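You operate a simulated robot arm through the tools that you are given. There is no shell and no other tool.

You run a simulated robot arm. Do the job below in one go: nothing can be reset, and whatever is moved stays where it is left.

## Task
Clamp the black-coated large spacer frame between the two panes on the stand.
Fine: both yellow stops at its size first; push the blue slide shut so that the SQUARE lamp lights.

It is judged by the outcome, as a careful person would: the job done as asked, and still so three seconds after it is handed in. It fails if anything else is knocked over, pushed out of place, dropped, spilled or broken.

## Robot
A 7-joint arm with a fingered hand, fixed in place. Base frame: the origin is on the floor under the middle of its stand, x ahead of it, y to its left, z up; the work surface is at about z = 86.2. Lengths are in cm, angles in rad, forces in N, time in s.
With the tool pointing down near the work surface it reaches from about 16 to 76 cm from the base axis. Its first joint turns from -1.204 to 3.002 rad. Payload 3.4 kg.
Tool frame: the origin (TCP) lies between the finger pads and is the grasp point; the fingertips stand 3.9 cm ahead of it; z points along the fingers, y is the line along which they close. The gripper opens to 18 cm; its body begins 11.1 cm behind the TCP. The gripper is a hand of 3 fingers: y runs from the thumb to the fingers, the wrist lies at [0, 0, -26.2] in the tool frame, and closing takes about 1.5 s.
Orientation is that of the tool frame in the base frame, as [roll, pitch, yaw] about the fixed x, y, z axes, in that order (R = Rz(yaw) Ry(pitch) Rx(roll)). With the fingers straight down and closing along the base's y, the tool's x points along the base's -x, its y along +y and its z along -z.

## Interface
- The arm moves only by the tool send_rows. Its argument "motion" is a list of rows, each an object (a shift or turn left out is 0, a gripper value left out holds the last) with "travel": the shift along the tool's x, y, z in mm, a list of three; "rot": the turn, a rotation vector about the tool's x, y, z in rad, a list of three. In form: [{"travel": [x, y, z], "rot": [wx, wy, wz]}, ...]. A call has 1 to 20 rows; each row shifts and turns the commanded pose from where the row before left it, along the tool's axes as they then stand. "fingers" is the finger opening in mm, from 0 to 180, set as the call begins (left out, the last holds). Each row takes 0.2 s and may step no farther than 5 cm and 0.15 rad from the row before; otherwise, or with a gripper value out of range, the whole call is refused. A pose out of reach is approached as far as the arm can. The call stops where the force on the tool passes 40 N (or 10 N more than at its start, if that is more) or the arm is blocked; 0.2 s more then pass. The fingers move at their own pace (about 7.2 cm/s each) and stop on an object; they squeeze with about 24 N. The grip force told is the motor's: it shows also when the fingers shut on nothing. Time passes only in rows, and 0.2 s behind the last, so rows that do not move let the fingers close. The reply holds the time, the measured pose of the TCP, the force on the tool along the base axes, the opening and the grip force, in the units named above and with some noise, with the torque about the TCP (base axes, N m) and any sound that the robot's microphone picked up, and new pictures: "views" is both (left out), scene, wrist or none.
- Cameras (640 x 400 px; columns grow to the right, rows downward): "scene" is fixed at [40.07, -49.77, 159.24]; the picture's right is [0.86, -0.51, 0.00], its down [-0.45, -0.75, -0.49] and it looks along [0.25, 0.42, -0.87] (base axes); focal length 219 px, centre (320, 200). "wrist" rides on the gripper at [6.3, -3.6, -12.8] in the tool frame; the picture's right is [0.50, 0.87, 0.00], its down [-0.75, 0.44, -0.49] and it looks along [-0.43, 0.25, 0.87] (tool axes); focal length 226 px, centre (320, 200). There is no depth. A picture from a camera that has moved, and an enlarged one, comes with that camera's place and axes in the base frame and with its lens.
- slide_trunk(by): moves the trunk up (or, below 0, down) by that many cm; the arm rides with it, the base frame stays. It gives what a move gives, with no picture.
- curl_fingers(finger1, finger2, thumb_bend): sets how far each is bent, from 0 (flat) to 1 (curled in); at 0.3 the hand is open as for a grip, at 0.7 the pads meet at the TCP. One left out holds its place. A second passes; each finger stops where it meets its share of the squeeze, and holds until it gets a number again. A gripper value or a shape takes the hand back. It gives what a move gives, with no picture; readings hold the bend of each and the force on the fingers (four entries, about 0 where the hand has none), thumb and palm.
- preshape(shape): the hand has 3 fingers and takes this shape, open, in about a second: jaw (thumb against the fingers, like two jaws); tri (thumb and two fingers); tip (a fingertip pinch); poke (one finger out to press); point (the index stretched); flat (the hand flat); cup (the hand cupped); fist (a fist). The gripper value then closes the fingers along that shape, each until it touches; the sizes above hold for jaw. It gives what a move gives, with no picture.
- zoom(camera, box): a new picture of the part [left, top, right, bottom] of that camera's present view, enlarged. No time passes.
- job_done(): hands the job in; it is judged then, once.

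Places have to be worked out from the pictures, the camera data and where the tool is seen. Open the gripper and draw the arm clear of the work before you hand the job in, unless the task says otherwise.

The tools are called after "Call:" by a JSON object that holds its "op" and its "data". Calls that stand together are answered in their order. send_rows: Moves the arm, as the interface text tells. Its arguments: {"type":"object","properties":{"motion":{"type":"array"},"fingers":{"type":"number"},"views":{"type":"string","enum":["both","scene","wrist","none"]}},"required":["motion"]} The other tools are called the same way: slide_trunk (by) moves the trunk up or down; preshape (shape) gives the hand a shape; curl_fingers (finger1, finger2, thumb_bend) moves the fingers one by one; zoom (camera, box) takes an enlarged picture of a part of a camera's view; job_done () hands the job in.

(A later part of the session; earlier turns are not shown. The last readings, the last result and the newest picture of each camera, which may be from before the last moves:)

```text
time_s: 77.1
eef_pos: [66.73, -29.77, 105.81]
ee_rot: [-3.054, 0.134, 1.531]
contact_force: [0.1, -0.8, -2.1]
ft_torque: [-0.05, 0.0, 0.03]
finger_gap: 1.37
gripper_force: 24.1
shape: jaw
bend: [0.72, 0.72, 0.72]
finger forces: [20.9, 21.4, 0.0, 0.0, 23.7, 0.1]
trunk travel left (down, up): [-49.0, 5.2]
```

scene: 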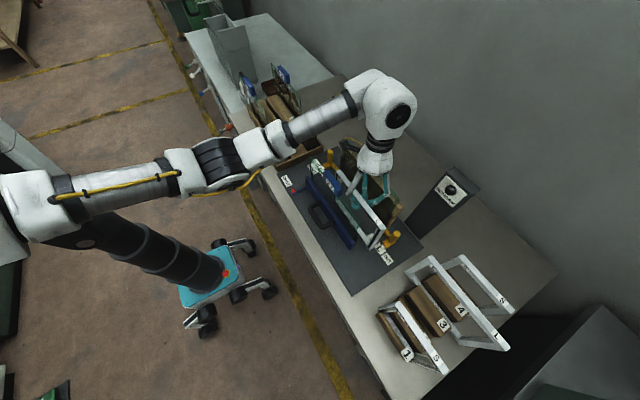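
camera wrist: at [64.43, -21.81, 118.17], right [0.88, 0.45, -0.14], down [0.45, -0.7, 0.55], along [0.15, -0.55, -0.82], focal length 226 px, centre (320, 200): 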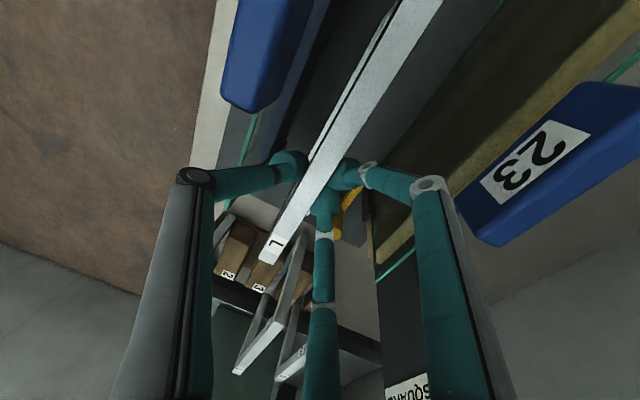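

Still hanging (z force −2). Lowering another 4 mm.

Call:
{"op": "send_rows", "data": {"motion": [{"travel": [0.27, 0.17, 1.97]}, {"travel": [0.27, 0.17, 1.97]}, {}], "views": "none"}}

```text
time_s: 77.9
eef_pos: [66.72, -29.65, 105.58]
ee_rot: [-3.055, 0.137, 1.532]
contact_force: [0.2, -0.3, 6.6]
ft_torque: [-0.06, 0.06, 0.01]
finger_gap: 1.4
gripper_force: 24.0
shape: jaw
bend: [0.72, 0.72, 0.72]
finger forces: [22.2, 22.8, 0.0, 0.0, 24.6, 0.0]
trunk travel left (down, up): [-49.0, 5.2]
```

Contact: +6.6 N upward at z=105.6, so the frame stands on the plate. I look before releasing.

Call:
{"op": "send_rows", "data": {"motion": [{"travel": [-0.13, -0.09, -0.99]}, {}], "views": "both"}}

Call:
{"op": "zoom", "data": {"camera": "scene", "box": [320, 150, 420, 250]}}

Call:
{"op": "zoom", "data": {"camera": "wrist", "box": [230, 0, 500, 200]}}

```text
time_s: 78.5
eef_pos: [66.69, -29.74, 105.49]
ee_rot: [-3.054, 0.134, 1.531]
contact_force: [0.2, 0.4, 5.2]
ft_torque: [-0.04, 0.02, -0.02]
finger_gap: 1.38
gripper_force: 24.8
shape: jaw
bend: [0.72, 0.72, 0.72]
finger forces: [22.2, 22.4, 0.0, 0.1, 24.6, 0.0]
trunk travel left (down, up): [-49.0, 5.2]
camera wrist: at [64.42, -21.76, 117.59], right [0.88, 0.45, -0.14], down [0.45, -0.7, 0.55], along [0.15, -0.55, -0.82], focal length 226 px, centre (320, 200)
```

scene: 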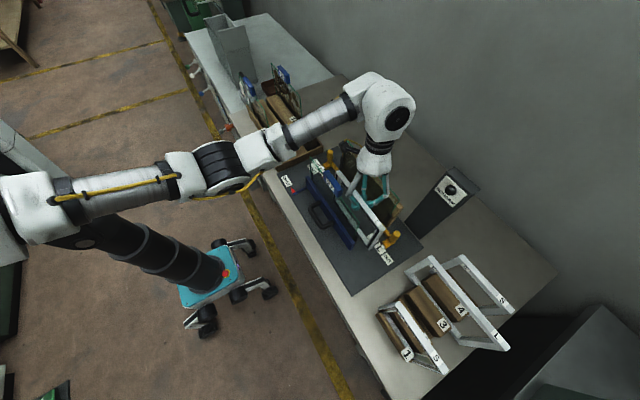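
wrist: 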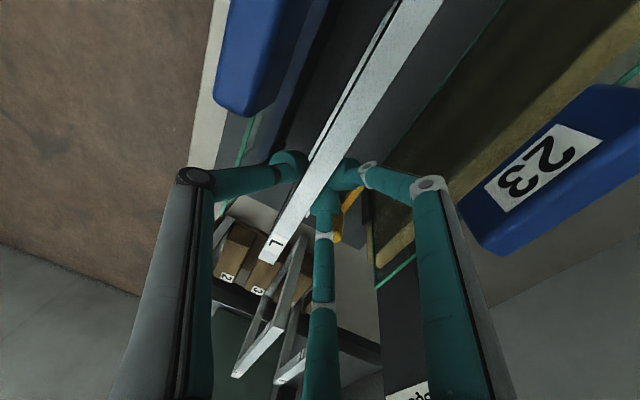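

```text
4.00 times, centred on (370, 200) of scene
camera zoom: at [40.07, -49.77, 159.24], right [0.86, -0.51, 0.0], down [-0.45, -0.75, -0.49], along [0.25, 0.42, -0.87], focal length 876 px, centre (120, 200)
```

zoom: 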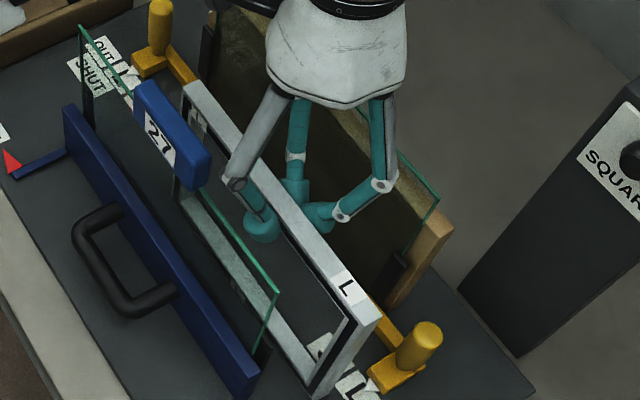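

```text
2.00 times, centred on (365, 100) of wrist
camera zoom: at [64.42, -21.76, 117.59], right [0.88, 0.45, -0.14], down [0.45, -0.7, 0.55], along [0.15, -0.55, -0.82], focal length 452 px, centre (230, 400)
```

zoom: 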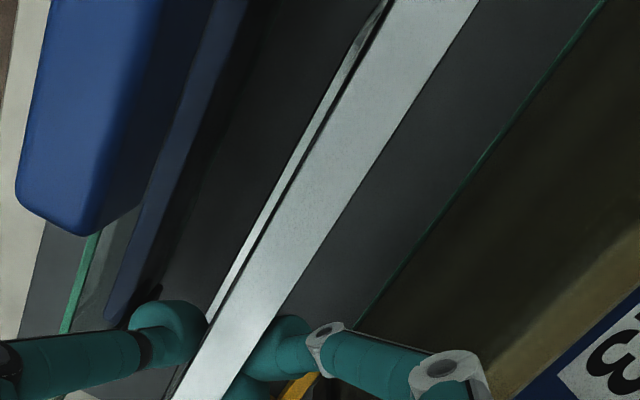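

The frame stands upright on the plate. I release gently (gap 24 mm) and check that it stays standing.

Call:
{"op": "send_rows", "data": {"motion": [{}, {}], "fingers": 24, "views": "both"}}

Call:
{"op": "zoom", "data": {"camera": "wrist", "box": [230, 0, 500, 200]}}

Call:
{"op": "zoom", "data": {"camera": "scene", "box": [320, 150, 420, 250]}}

```text
time_s: 79.1
eef_pos: [66.67, -29.86, 105.44]
ee_rot: [-3.052, 0.131, 1.532]
contact_force: [0.0, -0.6, 0.0]
ft_torque: [-0.02, -0.01, -0.01]
finger_gap: 2.39
gripper_force: 0.0
shape: jaw
bend: [0.71, 0.71, 0.73]
finger forces: [0.1, 0.2, 0.0, 0.1, 0.4, 0.1]
trunk travel left (down, up): [-49.0, 5.2]
camera wrist: at [64.48, -21.79, 117.48], right [0.88, 0.45, -0.14], down [0.45, -0.7, 0.55], along [0.15, -0.55, -0.82], focal length 226 px, centre (320, 200)
```

scene: 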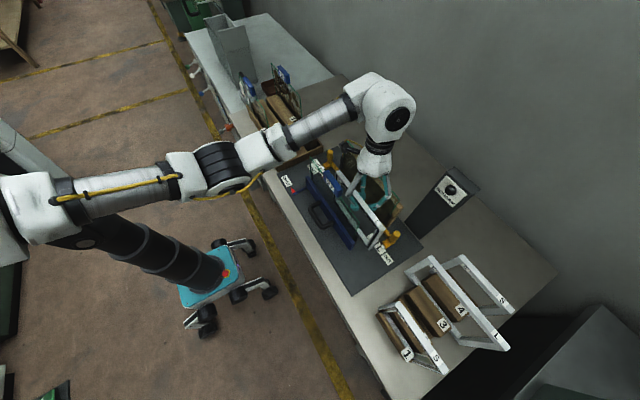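
wrist: 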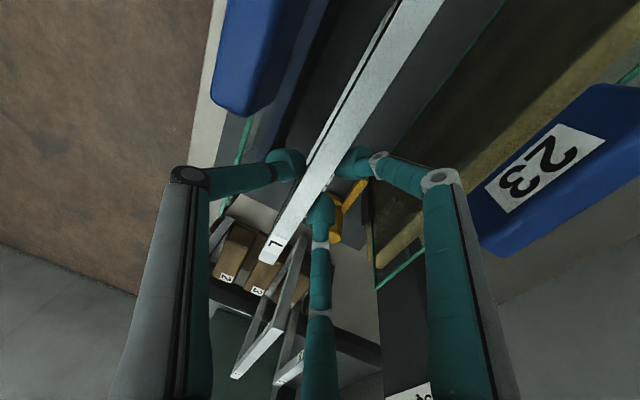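

```text
2.00 times, centred on (365, 100) of wrist
camera zoom: at [64.48, -21.79, 117.48], right [0.88, 0.45, -0.14], down [0.45, -0.7, 0.55], along [0.15, -0.55, -0.82], focal length 452 px, centre (230, 400)
```

zoom: 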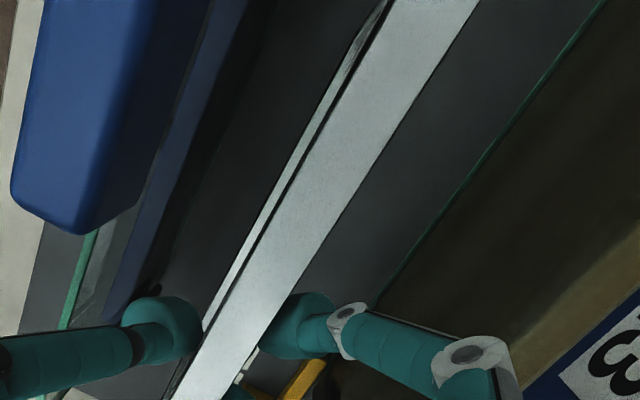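

```text
4.00 times, centred on (370, 200) of scene
camera zoom: at [40.07, -49.77, 159.24], right [0.86, -0.51, 0.0], down [-0.45, -0.75, -0.49], along [0.25, 0.42, -0.87], focal length 876 px, centre (120, 200)
```

zoom: 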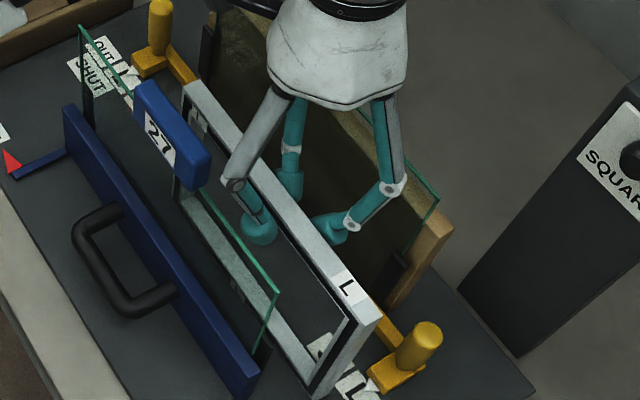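

The frame stands by itself (forces zero). I widen a little to 32 mm, rise 4 cm, shift −y by 5.8 cm along the bar, and look, to re-grip off-centre where the thumb will stay clear of the tag during the drag.

Call:
{"op": "send_rows", "data": {"motion": [{}, {"travel": [-2.65, -1.75, -19.75]}, {"travel": [-2.65, -1.75, -19.75]}, {"travel": [-19.1, 1.6, 2.5]}, {"travel": [-19.1, 1.6, 2.5]}, {"travel": [-19.1, 1.6, 2.5]}, {}], "fingers": 32, "views": "both"}}

Call:
{"op": "zoom", "data": {"camera": "wrist", "box": [200, 0, 520, 220]}}

Call:
{"op": "zoom", "data": {"camera": "scene", "box": [310, 140, 430, 260]}}

```text
time_s: 80.7
eef_pos: [67.02, -35.43, 109.43]
ee_rot: [-3.055, 0.134, 1.532]
contact_force: [-0.5, -0.8, -0.3]
ft_torque: [0.02, 0.0, 0.01]
finger_gap: 3.15
gripper_force: 0.0
shape: jaw
bend: [0.72, 0.72, 0.74]
finger forces: [0.0, 0.1, 0.0, 0.1, 0.1, 0.0]
trunk travel left (down, up): [-49.0, 5.2]
camera wrist: at [64.69, -27.58, 121.52], right [0.88, 0.45, -0.14], down [0.45, -0.7, 0.55], along [0.15, -0.55, -0.82], focal length 226 px, centre (320, 200)
```

scene: 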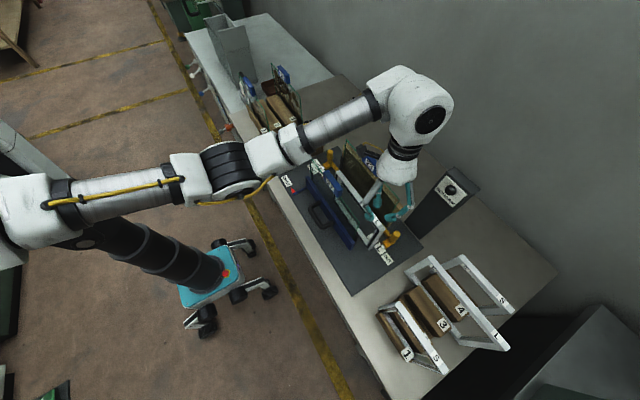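
wrist: 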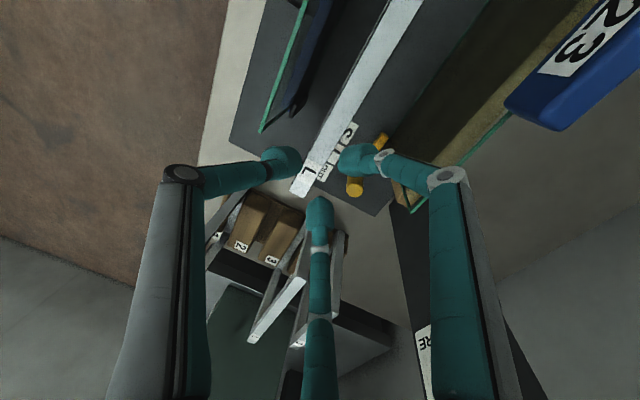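

```text
1.82 times, centred on (360, 110) of wrist
camera zoom: at [64.69, -27.58, 121.52], right [0.88, 0.45, -0.14], down [0.45, -0.7, 0.55], along [0.15, -0.55, -0.82], focal length 411 px, centre (247, 364)
```

zoom: 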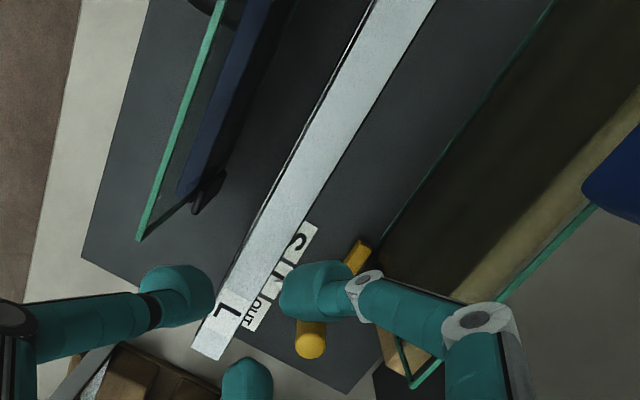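

```text
3.33 times, centred on (370, 200) of scene
camera zoom: at [40.07, -49.77, 159.24], right [0.86, -0.51, 0.0], down [-0.45, -0.75, -0.49], along [0.25, 0.42, -0.87], focal length 730 px, centre (153, 200)
```

zoom: 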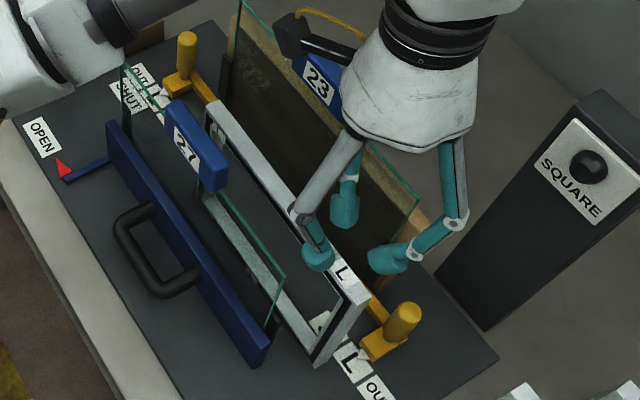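

The frame stands at x≈66.0, y −17 to −39.5. I descend 4 cm with a 40 mm gap around the bar near its far end and then close.

Call:
{"op": "send_rows", "data": {"motion": [{"travel": [0, -1.5, 0]}, {"travel": [1.33, 0.87, 9.87]}, {"travel": [1.33, 0.87, 9.87]}, {"travel": [1.33, 0.87, 9.87]}, {"travel": [1.2, 0.78, 8.9]}, {}], "fingers": 40, "views": "wrist"}}

Call:
{"op": "zoom", "data": {"camera": "wrist", "box": [200, 50, 480, 250]}}

```text
time_s: 82.1
eef_pos: [66.76, -35.7, 105.48]
ee_rot: [-3.054, 0.135, 1.533]
contact_force: [-0.4, -0.6, -1.1]
ft_torque: [-0.03, 0.03, -0.03]
finger_gap: 3.94
gripper_force: 0.0
shape: jaw
bend: [0.72, 0.72, 0.74]
finger forces: [0.0, 0.0, 0.0, 0.0, 0.1, 0.0]
trunk travel left (down, up): [-49.0, 5.2]
camera wrist: at [64.45, -27.62, 117.66], right [0.88, 0.45, -0.14], down [0.45, -0.7, 0.55], along [0.15, -0.55, -0.82], focal length 226 px, centre (320, 200)
```

wrist: 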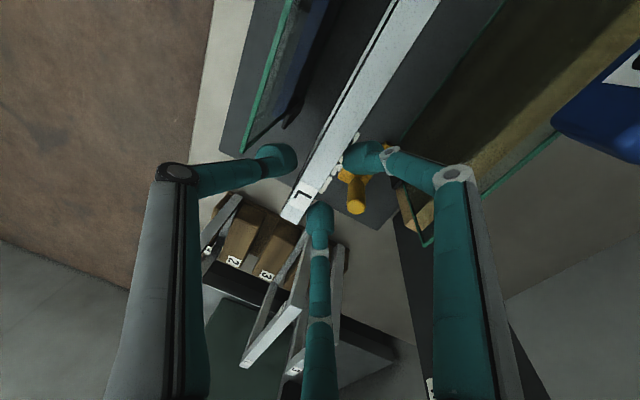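

```text
2.00 times, centred on (340, 150) of wrist
camera zoom: at [64.45, -27.62, 117.66], right [0.88, 0.45, -0.14], down [0.45, -0.7, 0.55], along [0.15, -0.55, -0.82], focal length 452 px, centre (280, 300)
```

zoom: 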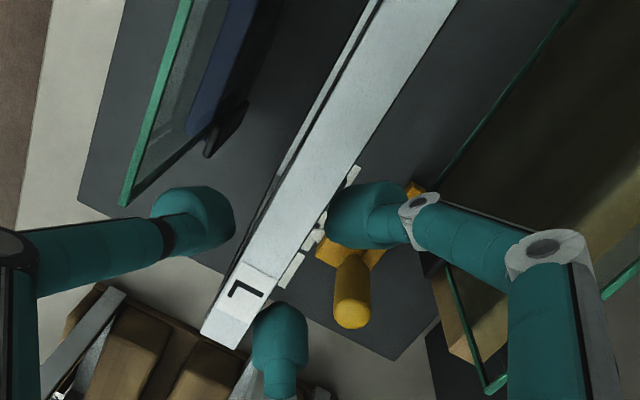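

The bar is between thumb and fingers again. I close on it.

Call:
{"op": "send_rows", "data": {"motion": [{}, {}, {}, {}, {}], "fingers": 8, "views": "wrist"}}

Call:
{"op": "zoom", "data": {"camera": "wrist", "box": [200, 50, 480, 250]}}

```text
time_s: 83.3
eef_pos: [66.75, -35.65, 105.57]
ee_rot: [-3.053, 0.134, 1.533]
contact_force: [-1.1, -0.5, 0.6]
ft_torque: [0.02, -0.01, -0.02]
finger_gap: 1.39
gripper_force: 23.8
shape: jaw
bend: [0.72, 0.72, 0.72]
finger forces: [20.4, 18.8, 0.1, 0.0, 24.0, 0.0]
trunk travel left (down, up): [-49.0, 5.2]
camera wrist: at [64.46, -27.6, 117.66], right [0.88, 0.45, -0.14], down [0.45, -0.7, 0.55], along [0.15, -0.55, -0.82], focal length 226 px, centre (320, 200)
```

wrist: 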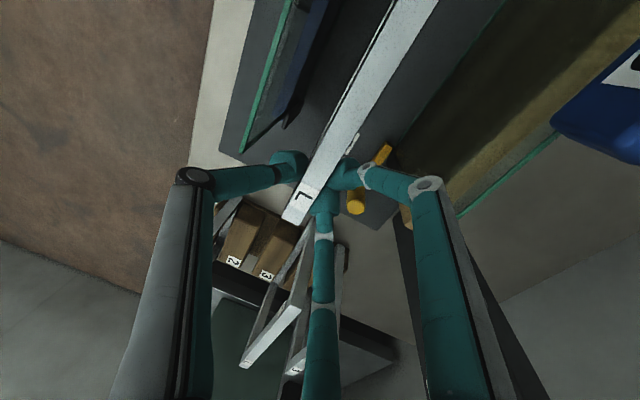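

```text
2.00 times, centred on (340, 150) of wrist
camera zoom: at [64.46, -27.6, 117.66], right [0.88, 0.45, -0.14], down [0.45, -0.7, 0.55], along [0.15, -0.55, -0.82], focal length 452 px, centre (280, 300)
```

zoom: 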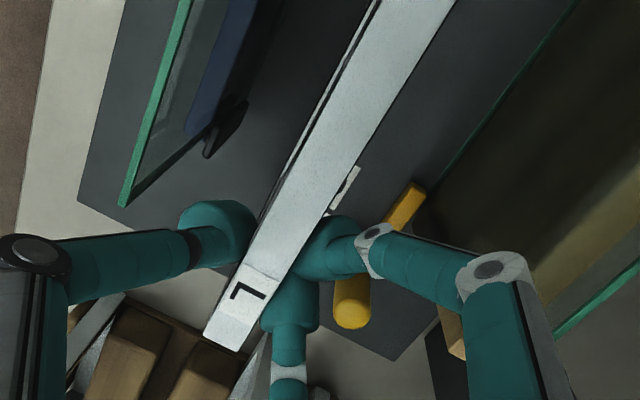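

Gripped with the frame unchanged. I drag it +y by 60 mm along the plate in small steps.

Call:
{"op": "send_rows", "data": {"motion": [{"travel": [9.9, -0.5, -1.3]}, {"travel": [9.9, -0.5, -1.3]}, {"travel": [9.9, -0.5, -1.3]}, {}], "views": "none"}}

Call:
{"op": "send_rows", "data": {"motion": [{"travel": [9.9, -0.5, -1.3]}, {"travel": [9.9, -0.5, -1.3]}, {"travel": [9.9, -0.5, -1.3]}, {}], "views": "both"}}

Call:
{"op": "zoom", "data": {"camera": "wrist", "box": [200, 50, 480, 250]}}

Call:
{"op": "zoom", "data": {"camera": "scene", "box": [310, 140, 430, 260]}}

```text
time_s: 84.3
eef_pos: [66.61, -32.51, 105.53]
ee_rot: [-3.051, 0.135, 1.532]
contact_force: [0.5, 0.5, 1.2]
ft_torque: [0.05, 0.0, 0.0]
finger_gap: 1.38
gripper_force: 24.1
shape: jaw
bend: [0.72, 0.72, 0.72]
finger forces: [20.9, 19.3, 0.0, 0.1, 24.1, 0.0]
trunk travel left (down, up): [-49.0, 5.2]
```

```text
time_s: 85.3
eef_pos: [66.8, -29.55, 105.69]
ee_rot: [-3.056, 0.134, 1.533]
contact_force: [0.9, -0.9, 0.4]
ft_torque: [0.0, 0.0, 0.0]
finger_gap: 1.42
gripper_force: 24.0
shape: jaw
bend: [0.72, 0.72, 0.72]
finger forces: [20.9, 19.4, 0.0, 0.0, 24.0, 0.0]
trunk travel left (down, up): [-49.0, 5.2]
camera wrist: at [64.47, -21.58, 117.72], right [0.88, 0.45, -0.14], down [0.45, -0.7, 0.55], along [0.15, -0.55, -0.82], focal length 226 px, centre (320, 200)
```

scene: 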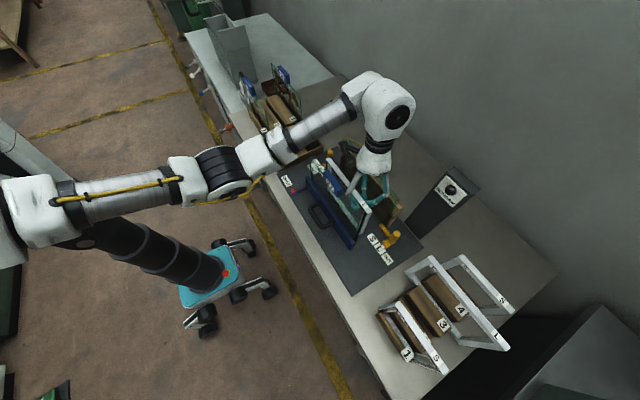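
wrist: 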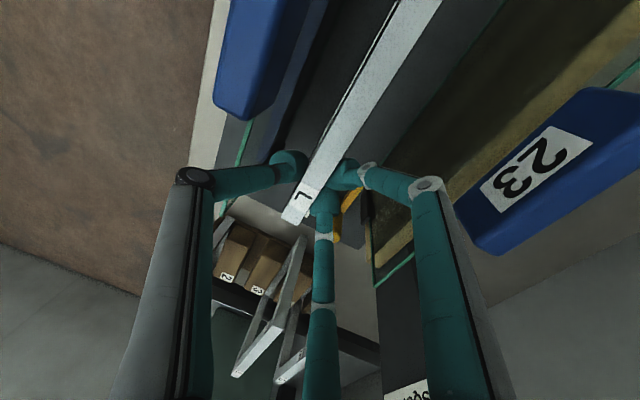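

```text
2.00 times, centred on (340, 150) of wrist
camera zoom: at [64.47, -21.58, 117.72], right [0.88, 0.45, -0.14], down [0.45, -0.7, 0.55], along [0.15, -0.55, -0.82], focal length 452 px, centre (280, 300)
```

zoom: 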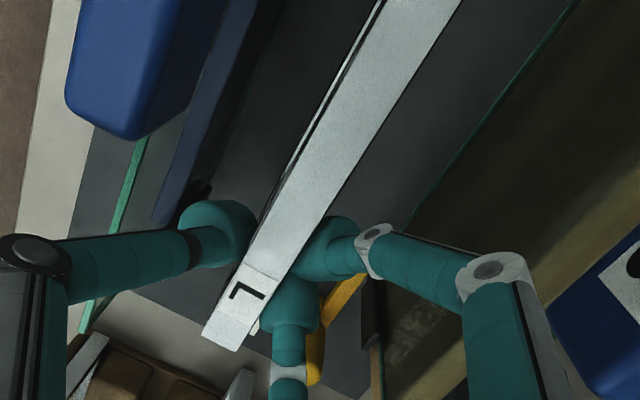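

```text
3.33 times, centred on (370, 200) of scene
camera zoom: at [40.07, -49.77, 159.24], right [0.86, -0.51, 0.0], down [-0.45, -0.75, -0.49], along [0.25, 0.42, -0.87], focal length 730 px, centre (153, 200)
```

zoom: 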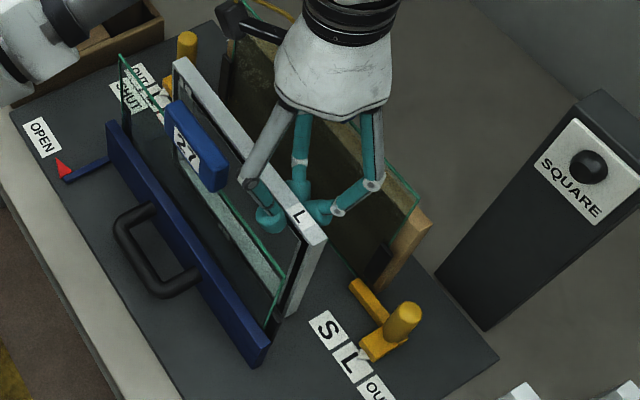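

The frame now spans about y −33.3 to −11, centred between the two stop tips (≈−35 and ≈−9.8). I release it, check, and rise clear.

Call:
{"op": "send_rows", "data": {"motion": [{}, {}], "fingers": 24, "views": "none"}}

Call:
{"op": "send_rows", "data": {"motion": [{}, {"travel": [-1.33, -0.87, -9.87]}, {"travel": [-2.67, -1.73, -19.7]}, {"travel": [-3.3, -2.2, -24.7]}, {"travel": [-4, -2.6, -29.6]}, {"travel": [-4, -2.6, -29.6]}, {"travel": [-4, -2.6, -29.6]}, {}], "fingers": 32, "views": "both"}}

Call:
{"op": "zoom", "data": {"camera": "scene", "box": [290, 130, 440, 260]}}

Call:
{"op": "zoom", "data": {"camera": "wrist", "box": [180, 0, 520, 220]}}

```text
time_s: 85.9
eef_pos: [66.74, -29.48, 105.71]
ee_rot: [-3.054, 0.134, 1.533]
contact_force: [0.7, -0.2, 0.0]
ft_torque: [0.0, -0.01, -0.01]
finger_gap: 2.38
gripper_force: 0.1
shape: jaw
bend: [0.71, 0.71, 0.73]
finger forces: [0.1, 0.1, 0.1, 0.0, 0.2, 0.0]
trunk travel left (down, up): [-49.0, 5.2]
```

```text
time_s: 87.7
eef_pos: [66.71, -29.3, 119.98]
ee_rot: [-3.053, 0.134, 1.534]
contact_force: [0.2, 0.6, -0.1]
ft_torque: [0.0, 0.0, -0.01]
finger_gap: 3.18
gripper_force: 0.0
shape: jaw
bend: [0.72, 0.72, 0.74]
finger forces: [0.0, 0.0, 0.1, 0.1, 0.0, 0.0]
trunk travel left (down, up): [-49.0, 5.2]
camera wrist: at [64.43, -21.38, 132.04], right [0.88, 0.45, -0.14], down [0.45, -0.7, 0.55], along [0.15, -0.55, -0.82], focal length 226 px, centre (320, 200)
```

scene: 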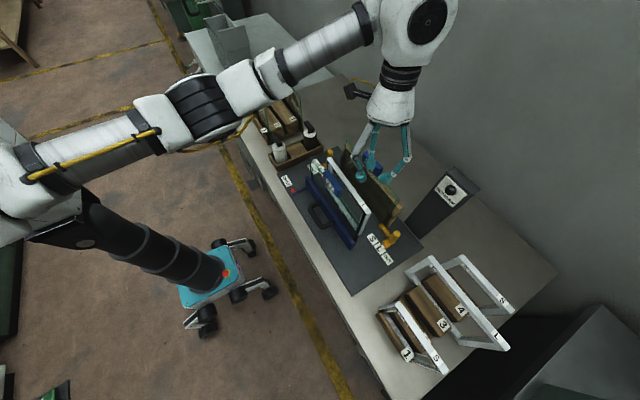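
wrist: 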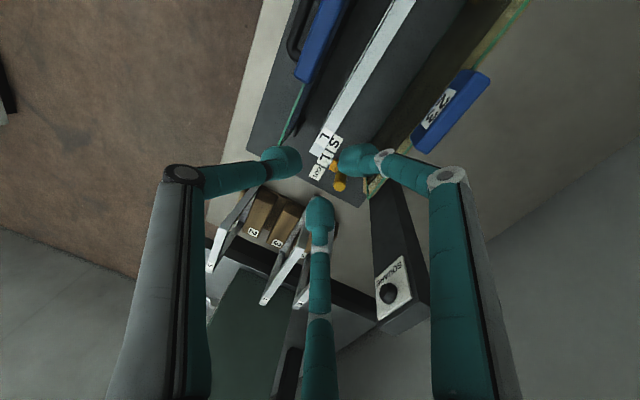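

```text
3.08 times, centred on (365, 195) of scene
camera zoom: at [40.07, -49.77, 159.24], right [0.86, -0.51, 0.0], down [-0.45, -0.75, -0.49], along [0.25, 0.42, -0.87], focal length 674 px, centre (182, 215)
```

zoom: 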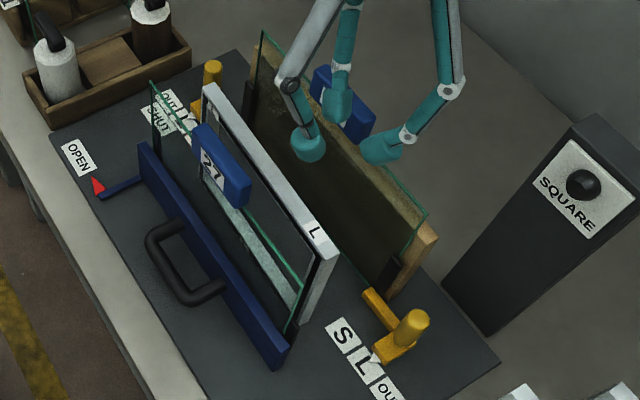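

```text
1.82 times, centred on (350, 110) of wrist
camera zoom: at [64.43, -21.38, 132.04], right [0.88, 0.45, -0.14], down [0.45, -0.7, 0.55], along [0.15, -0.55, -0.82], focal length 411 px, centre (266, 364)
```

zoom: 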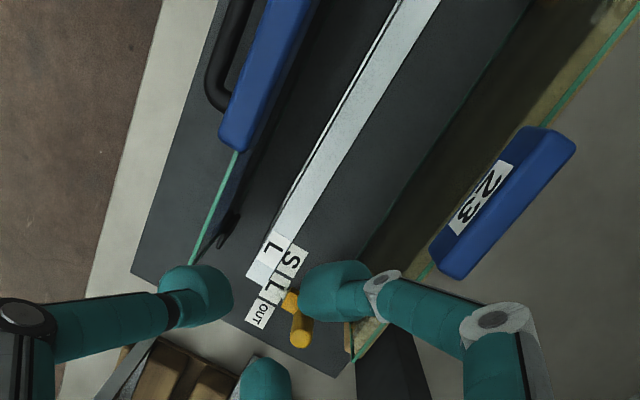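

The frame stands upright between the panes, within the stops. Next I level the hand, close the fingers and move to the near side of the slide's black handle (about x 54.6, y −22.5, z≈91).

Call:
{"op": "send_rows", "data": {"motion": [{"rot": [-0.0435, 0.067, 0]}, {"rot": [-0.0435, 0.067, 0]}, {"rot": [0, 0, -0.037]}, {}, {"travel": [17.5, -41, 0]}, {"travel": [17.5, -41, 0]}, {"travel": [17.5, -41, 0]}, {"travel": [17.5, -41, 0]}, {}], "fingers": 0, "views": "both"}}

Call:
{"op": "zoom", "data": {"camera": "wrist", "box": [200, 0, 560, 240]}}

Call:
{"op": "zoom", "data": {"camera": "scene", "box": [270, 120, 440, 270]}}

```text
time_s: 89.7
eef_pos: [60.08, -31.29, 118.82]
ee_rot: [-3.141, 0.002, 1.564]
contact_force: [-0.5, 0.5, -0.3]
ft_torque: [0.02, 0.03, 0.01]
finger_gap: 0.0
gripper_force: 24.3
shape: jaw
bend: [0.66, 0.66, 0.66]
finger forces: [0.0, 0.1, 0.1, 0.0, 0.0, 0.0]
out of reach, approached as far as the arm can: row 5, 6, 7, 8
trunk travel left (down, up): [-49.0, 5.2]
camera wrist: at [56.53, -25.04, 131.63], right [0.87, 0.49, 0.0], down [0.43, -0.76, 0.49], along [0.24, -0.43, -0.87], focal length 226 px, centre (320, 200)
```

scene: 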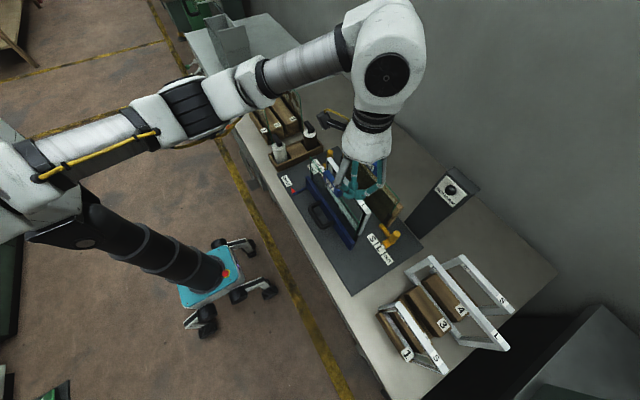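
wrist: 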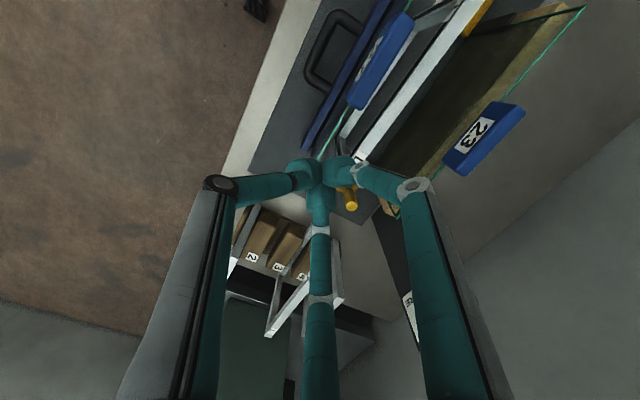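

```text
1.67 times, centred on (380, 120) of wrist
camera zoom: at [56.53, -25.04, 131.63], right [0.87, 0.49, 0.0], down [0.43, -0.76, 0.49], along [0.24, -0.43, -0.87], focal length 377 px, centre (220, 333)
```

zoom: 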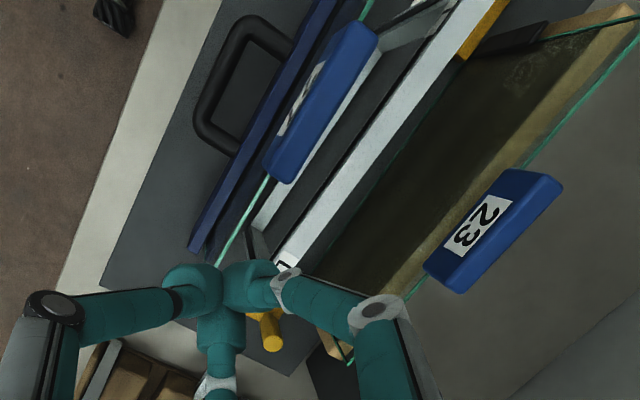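

```text
2.67 times, centred on (355, 195) of scene
camera zoom: at [40.07, -49.77, 159.24], right [0.86, -0.51, 0.0], down [-0.45, -0.75, -0.49], along [0.25, 0.42, -0.87], focal length 584 px, centre (227, 213)
```

zoom: 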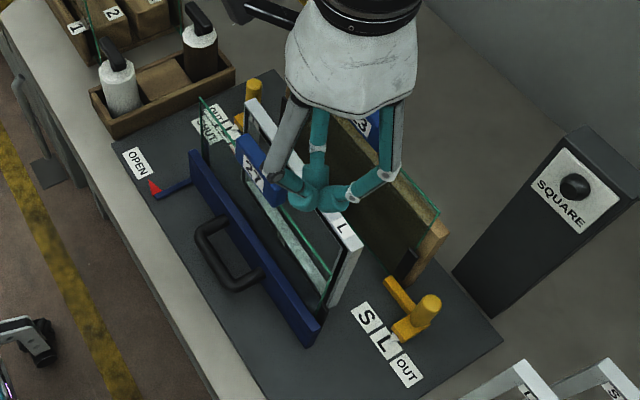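

The arm cannot go further inward with this hand yaw (row refused as out of reach). I turn the hand to yaw≈2.62 (one finger facing +x), which was comfortable before, and then go to the near side of the handle.

Call:
{"op": "send_rows", "data": {"motion": [{"rot": [0, 0, -0.132]}, {"rot": [0, 0, -0.132]}, {"rot": [0, 0, -0.132]}, {"rot": [0, 0, -0.132]}, {"rot": [0, 0, -0.132]}, {"rot": [0, 0, -0.132]}, {"rot": [0, 0, -0.132]}, {"rot": [0, 0, -0.132]}, {}], "views": "none"}}

Call:
{"op": "send_rows", "data": {"motion": [{"travel": [33.5, 6.6, 0]}, {"travel": [33.5, 6.6, 0]}, {"travel": [33.5, 6.6, 0]}, {"travel": [33.5, 6.6, 0]}, {}], "views": "both"}}

```text
time_s: 91.7
eef_pos: [60.12, -31.44, 118.55]
ee_rot: [-3.14, -0.002, 2.622]
contact_force: [0.5, -0.9, -0.2]
ft_torque: [0.0, 0.02, -0.01]
finger_gap: 0.01
gripper_force: 24.0
shape: jaw
bend: [0.66, 0.66, 0.66]
finger forces: [0.1, 0.0, 0.0, 0.0, 0.1, 0.0]
trunk travel left (down, up): [-49.0, 5.2]
```

```text
time_s: 92.9
eef_pos: [58.91, -32.02, 116.93]
ee_rot: [3.14, 0.001, 2.618]
contact_force: [0.2, 0.8, -1.1]
ft_torque: [-0.02, 0.03, 0.0]
finger_gap: 0.01
gripper_force: 24.2
shape: jaw
bend: [0.66, 0.66, 0.66]
finger forces: [0.0, 0.0, 0.1, 0.0, 0.0, 0.0]
out of reach, approached as far as the arm can: row 1, 2, 3, 4
trunk travel left (down, up): [-49.0, 5.2]
camera wrist: at [51.54, -32.24, 129.78], right [0.0, 1.0, 0.0], down [0.87, 0.0, 0.49], along [0.49, 0.0, -0.87], focal length 226 px, centre (320, 200)
```

scene: 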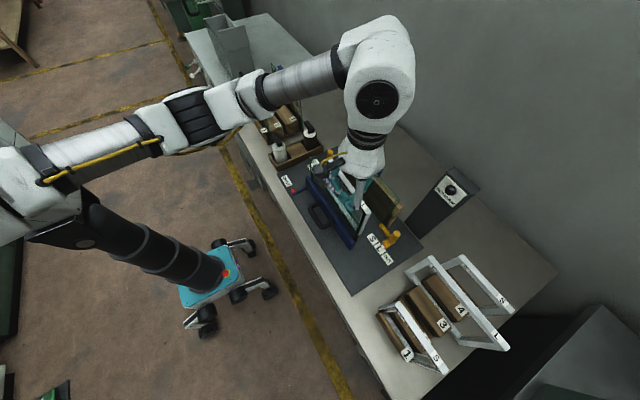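
wrist: 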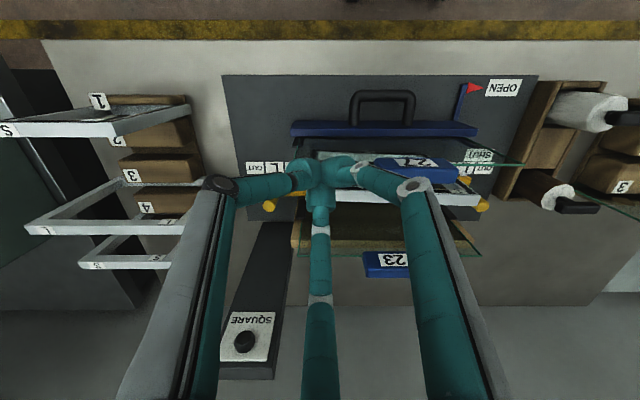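

The arm is stuck against some joint limit when moving inward in its present elbow posture. I first go up a bit, then try moving along +y at this x to find which direction is free.

Call:
{"op": "send_rows", "data": {"motion": [{"travel": [0, 0, -30]}, {"travel": [15, 26, 0]}, {"travel": [15, 26, 0]}, {"travel": [15, 26, 0]}, {}], "views": "scene"}}

```text
time_s: 94.1
eef_pos: [63.6, -28.0, 119.34]
ee_rot: [3.141, -0.002, 2.617]
contact_force: [0.0, 0.7, -0.3]
ft_torque: [-0.01, -0.02, 0.03]
finger_gap: 0.0
gripper_force: 23.8
shape: jaw
bend: [0.66, 0.66, 0.66]
finger forces: [0.0, 0.1, 0.1, 0.0, 0.1, 0.0]
out of reach, approached as far as the arm can: row 1, 2, 3, 4
trunk travel left (down, up): [-49.0, 5.2]
```

scene: 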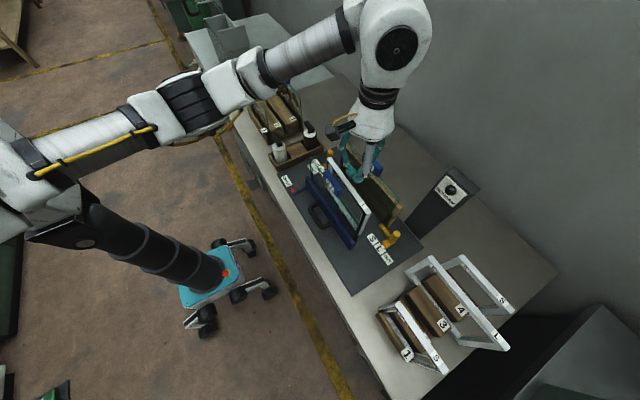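

Inward motion is blocked with the trunk this high. I move to a roomier spot near (68, −38) at the same height, then bring the trunk back down in steps while raising the arm equally, so the hand stays at its height.

Call:
{"op": "send_rows", "data": {"motion": [{"travel": [-29, -21, 0]}, {"travel": [-29, -21, 0]}, {"travel": [-29, -21, 0]}, {"travel": [0, 0, -20]}, {}], "views": "none"}}

Call:
{"op": "slide_trunk", "data": {"by": -5}}

Call:
{"op": "send_rows", "data": {"motion": [{"travel": [0, 0, -25]}, {"travel": [0, 0, -25]}, {}], "views": "scene"}}

```text
time_s: 95.3
eef_pos: [68.18, -37.56, 121.37]
ee_rot: [-3.139, -0.001, 2.618]
contact_force: [-0.7, 0.1, 0.5]
ft_torque: [-0.04, 0.0, -0.03]
finger_gap: 0.0
gripper_force: 23.4
shape: jaw
bend: [0.66, 0.66, 0.66]
finger forces: [0.0, 0.0, 0.0, 0.0, 0.0, 0.1]
trunk travel left (down, up): [-49.0, 5.2]
```

```text
time_s: 96.2
eef_pos: [67.99, -37.57, 116.61]
ee_rot: [-3.141, 0.0, 2.62]
contact_force: [0.3, -0.6, 0.2]
ft_torque: [0.0, 0.03, 0.04]
finger_gap: 0.0
gripper_force: 23.9
shape: jaw
bend: [0.66, 0.66, 0.66]
finger forces: [0.1, 0.0, 0.0, 0.0, 0.0, 0.0]
trunk travel left (down, up): [-44.0, 10.2]
```

```text
time_s: 97.0
eef_pos: [68.0, -37.84, 121.42]
ee_rot: [3.141, -0.003, 2.621]
contact_force: [-0.1, -0.7, -0.5]
ft_torque: [-0.01, 0.02, 0.01]
finger_gap: 0.0
gripper_force: 23.5
shape: jaw
bend: [0.66, 0.66, 0.66]
finger forces: [0.0, 0.0, 0.1, 0.0, 0.1, 0.1]
trunk travel left (down, up): [-44.0, 10.2]
```

scene: 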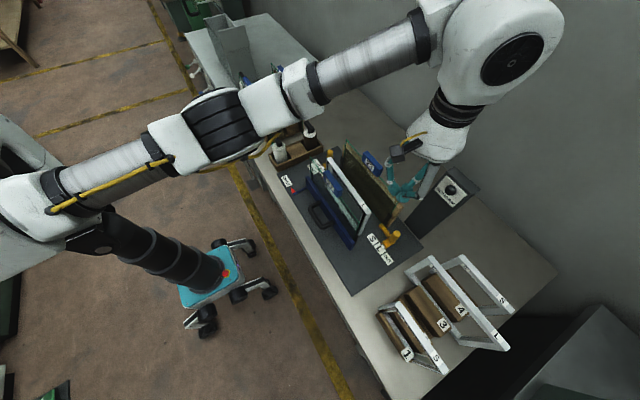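

That works. I repeat until the trunk is back at about its starting height.

Call:
{"op": "slide_trunk", "data": {"by": -6}}

Call:
{"op": "send_rows", "data": {"motion": [{"travel": [0, 0, -30]}, {"travel": [0, 0, -30]}, {}], "views": "none"}}

Call:
{"op": "slide_trunk", "data": {"by": -6}}

Call:
{"op": "send_rows", "data": {"motion": [{"travel": [0, 0, -30]}, {"travel": [0, 0, -30]}, {}], "views": "scene"}}

```text
time_s: 98.0
eef_pos: [67.82, -37.76, 115.36]
ee_rot: [3.141, -0.001, 2.619]
contact_force: [-0.4, 0.7, -0.4]
ft_torque: [-0.01, -0.01, 0.01]
finger_gap: 0.0
gripper_force: 23.2
shape: jaw
bend: [0.66, 0.66, 0.66]
finger forces: [0.0, 0.0, 0.1, 0.1, 0.1, 0.0]
trunk travel left (down, up): [-38.0, 16.2]
```

```text
time_s: 98.8
eef_pos: [67.93, -37.95, 121.14]
ee_rot: [3.14, -0.001, 2.621]
contact_force: [-1.1, 0.7, -0.2]
ft_torque: [0.01, 0.03, -0.03]
finger_gap: 0.0
gripper_force: 24.5
shape: jaw
bend: [0.66, 0.66, 0.66]
finger forces: [0.0, 0.0, 0.0, 0.0, 0.0, 0.1]
trunk travel left (down, up): [-38.0, 16.2]
```

```text
time_s: 99.8
eef_pos: [67.8, -37.75, 115.63]
ee_rot: [-3.141, -0.001, 2.62]
contact_force: [-1.2, 0.5, -0.6]
ft_torque: [0.0, -0.02, 0.01]
finger_gap: 0.0
gripper_force: 24.0
shape: jaw
bend: [0.66, 0.66, 0.66]
finger forces: [0.0, 0.0, 0.0, 0.0, 0.0, 0.0]
trunk travel left (down, up): [-32.0, 22.2]
```

```text
time_s: 100.6
eef_pos: [67.93, -37.66, 121.32]
ee_rot: [3.141, -0.001, 2.62]
contact_force: [0.5, 0.5, 0.9]
ft_torque: [0.01, -0.04, 0.01]
finger_gap: 0.0
gripper_force: 23.9
shape: jaw
bend: [0.66, 0.66, 0.66]
finger forces: [0.1, 0.1, 0.1, 0.0, 0.0, 0.0]
trunk travel left (down, up): [-32.0, 22.2]
```

scene: 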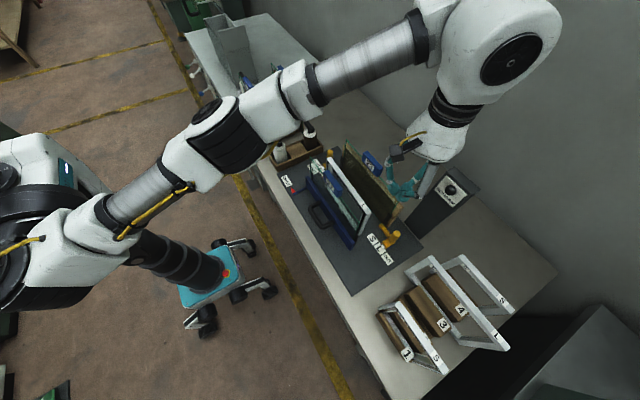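

Trunk is near its start height. I now try moving inward along −x (in the free space right of the panes).

Call:
{"op": "send_rows", "data": {"motion": [{"travel": [35, -20, 0]}, {"travel": [35, -20, 0]}, {"travel": [35, -20, 0]}, {"travel": [35, -20, 0]}, {}], "views": "scene"}}

```text
time_s: 101.8
eef_pos: [51.58, -37.57, 121.6]
ee_rot: [-3.14, -0.003, 2.618]
contact_force: [0.4, -0.5, -1.0]
ft_torque: [0.0, 0.02, 0.0]
finger_gap: 0.01
gripper_force: 23.6
shape: jaw
bend: [0.66, 0.66, 0.66]
finger forces: [0.0, 0.0, 0.1, 0.0, 0.0, 0.0]
trunk travel left (down, up): [-32.0, 22.2]
```

scene: 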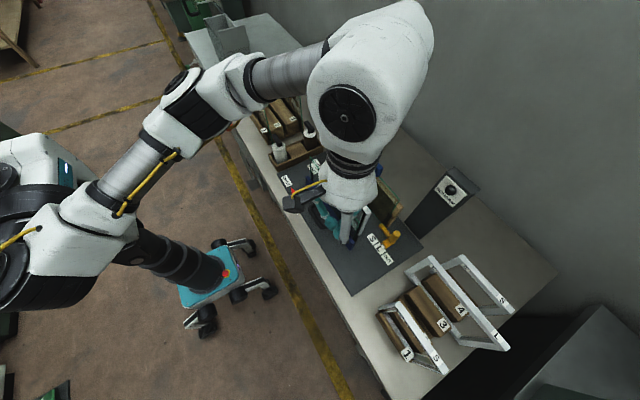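

It moves freely now. I go to above the near side of the handle, at about (49.5, −22.5).

Call:
{"op": "send_rows", "data": {"motion": [{"travel": [23.3, 29.9, 0]}, {"travel": [23.3, 29.9, 0]}, {"travel": [23.3, 29.9, 0]}, {"travel": [23.3, 29.9, 0]}, {}], "views": "both"}}

Call:
{"op": "zoom", "data": {"camera": "wrist", "box": [160, 60, 520, 290]}}

```text
time_s: 103.0
eef_pos: [52.58, -37.1, 121.83]
ee_rot: [3.142, 0.0, 2.619]
contact_force: [0.0, -0.5, 0.5]
ft_torque: [-0.02, 0.01, 0.01]
finger_gap: 0.0
gripper_force: 24.0
shape: jaw
bend: [0.66, 0.66, 0.66]
finger forces: [0.1, 0.0, 0.0, 0.0, 0.0, 0.0]
out of reach, approached as far as the arm can: row 1, 2, 3, 4
trunk travel left (down, up): [-32.0, 22.2]
camera wrist: at [45.16, -37.26, 134.48], right [0.0, 1.0, 0.0], down [0.87, 0.0, 0.49], along [0.49, 0.0, -0.87], focal length 226 px, centre (320, 200)
```

scene: 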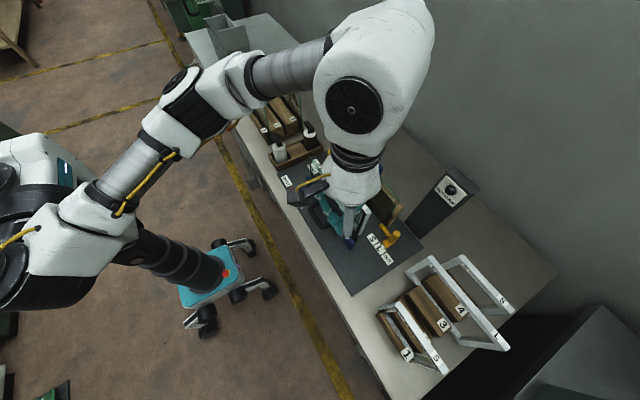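
wrist: 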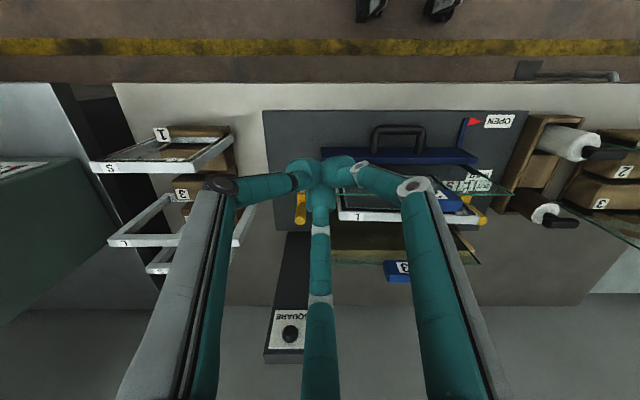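

```text
1.74 times, centred on (340, 175) of wrist
camera zoom: at [45.16, -37.26, 134.48], right [0.0, 1.0, 0.0], down [0.87, 0.0, 0.49], along [0.49, 0.0, -0.87], focal length 393 px, centre (285, 244)
```

zoom: 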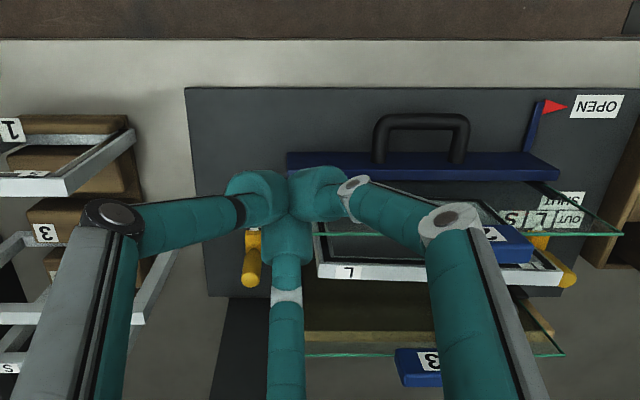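

The inward/+y motion is blocked again, probably by the last wrist joint for this elbow posture. I rotate the hand to yaw≈1.0, which relaxes that joint, and try again.

Call:
{"op": "send_rows", "data": {"motion": [{"rot": [0, 0, 0.147]}, {"rot": [0, 0, 0.147]}, {"rot": [0, 0, 0.147]}, {"rot": [0, 0, 0.147]}, {"rot": [0, 0, 0.147]}, {"rot": [0, 0, 0.147]}, {"rot": [0, 0, 0.147]}, {"rot": [0, 0, 0.147]}, {"rot": [0, 0, 0.147]}, {"rot": [0, 0, 0.147]}, {"rot": [0, 0, 0.147]}, {}], "views": "none"}}

Call:
{"op": "send_rows", "data": {"motion": [{"travel": [17, -11, 0]}, {"travel": [17, -11, 0]}, {"travel": [17, -11, 0]}, {}], "views": "scene"}}

```text
time_s: 105.6
eef_pos: [52.34, -37.38, 121.68]
ee_rot: [3.142, 0.0, 1.0]
contact_force: [0.4, 0.7, 0.6]
ft_torque: [0.02, -0.02, 0.01]
finger_gap: 0.01
gripper_force: 23.6
shape: jaw
bend: [0.66, 0.66, 0.66]
finger forces: [0.0, 0.0, 0.0, 0.1, 0.0, 0.1]
trunk travel left (down, up): [-32.0, 22.2]
```

```text
time_s: 106.6
eef_pos: [52.67, -36.87, 121.61]
ee_rot: [3.141, -0.001, 1.003]
contact_force: [-0.3, -0.6, 0.2]
ft_torque: [-0.03, -0.01, 0.0]
finger_gap: 0.01
gripper_force: 24.4
shape: jaw
bend: [0.66, 0.66, 0.66]
finger forces: [0.0, 0.0, 0.0, 0.0, 0.0, 0.0]
out of reach, approached as far as the arm can: row 1, 2, 3
trunk travel left (down, up): [-32.0, 22.2]
```

scene: 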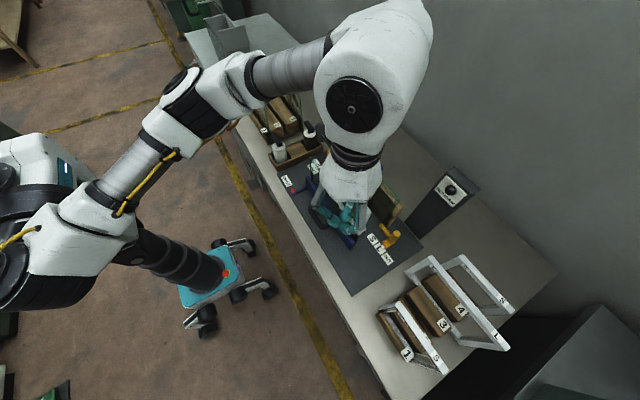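

Yaw is not the cause. My guess is a minimum shoulder–wrist distance (~61 cm) in this posture; to test it I raise the hand 8 cm here and try the inward move again.

Call:
{"op": "send_rows", "data": {"motion": [{"travel": [0, 0, -40]}, {"travel": [0, 0, -40]}, {"travel": [17, -11, 0]}, {"travel": [17, -11, 0]}, {"travel": [17, -11, 0]}, {}], "views": "scene"}}

```text
time_s: 108.0
eef_pos: [52.67, -33.9, 129.08]
ee_rot: [-3.122, -0.009, 0.972]
contact_force: [1.4, -0.7, -0.4]
ft_torque: [-0.02, 0.03, 0.01]
finger_gap: 0.01
gripper_force: 24.4
shape: jaw
bend: [0.66, 0.66, 0.66]
finger forces: [0.0, 0.0, 0.1, 0.1, 0.0, 0.1]
out of reach, approached as far as the arm can: row 4, 5
trunk travel left (down, up): [-32.0, 22.2]
```

scene: 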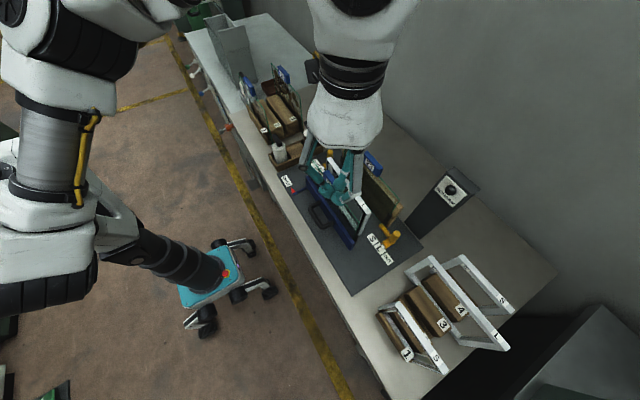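

The elbow swung upward, so the posture is changing. I try further small inward steps from here.

Call:
{"op": "send_rows", "data": {"motion": [{"travel": [12, -8, 0]}, {"travel": [12, -8, 0]}, {"travel": [12, -8, 0]}, {"travel": [12, -8, 0]}, {}], "views": "scene"}}

```text
time_s: 109.2
eef_pos: [52.34, -26.72, 129.46]
ee_rot: [-3.141, 0.001, 1.003]
contact_force: [-0.6, -1.2, -0.8]
ft_torque: [-0.01, 0.0, -0.01]
finger_gap: 0.02
gripper_force: 24.7
shape: jaw
bend: [0.66, 0.66, 0.66]
finger forces: [0.1, 0.0, 0.1, 0.0, 0.0, 0.1]
trunk travel left (down, up): [-32.0, 22.2]
```

scene: 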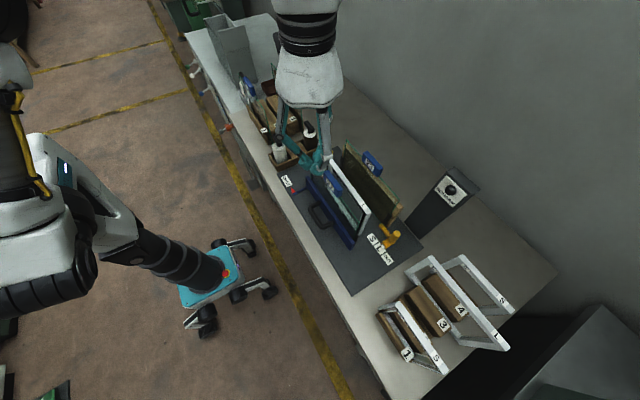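

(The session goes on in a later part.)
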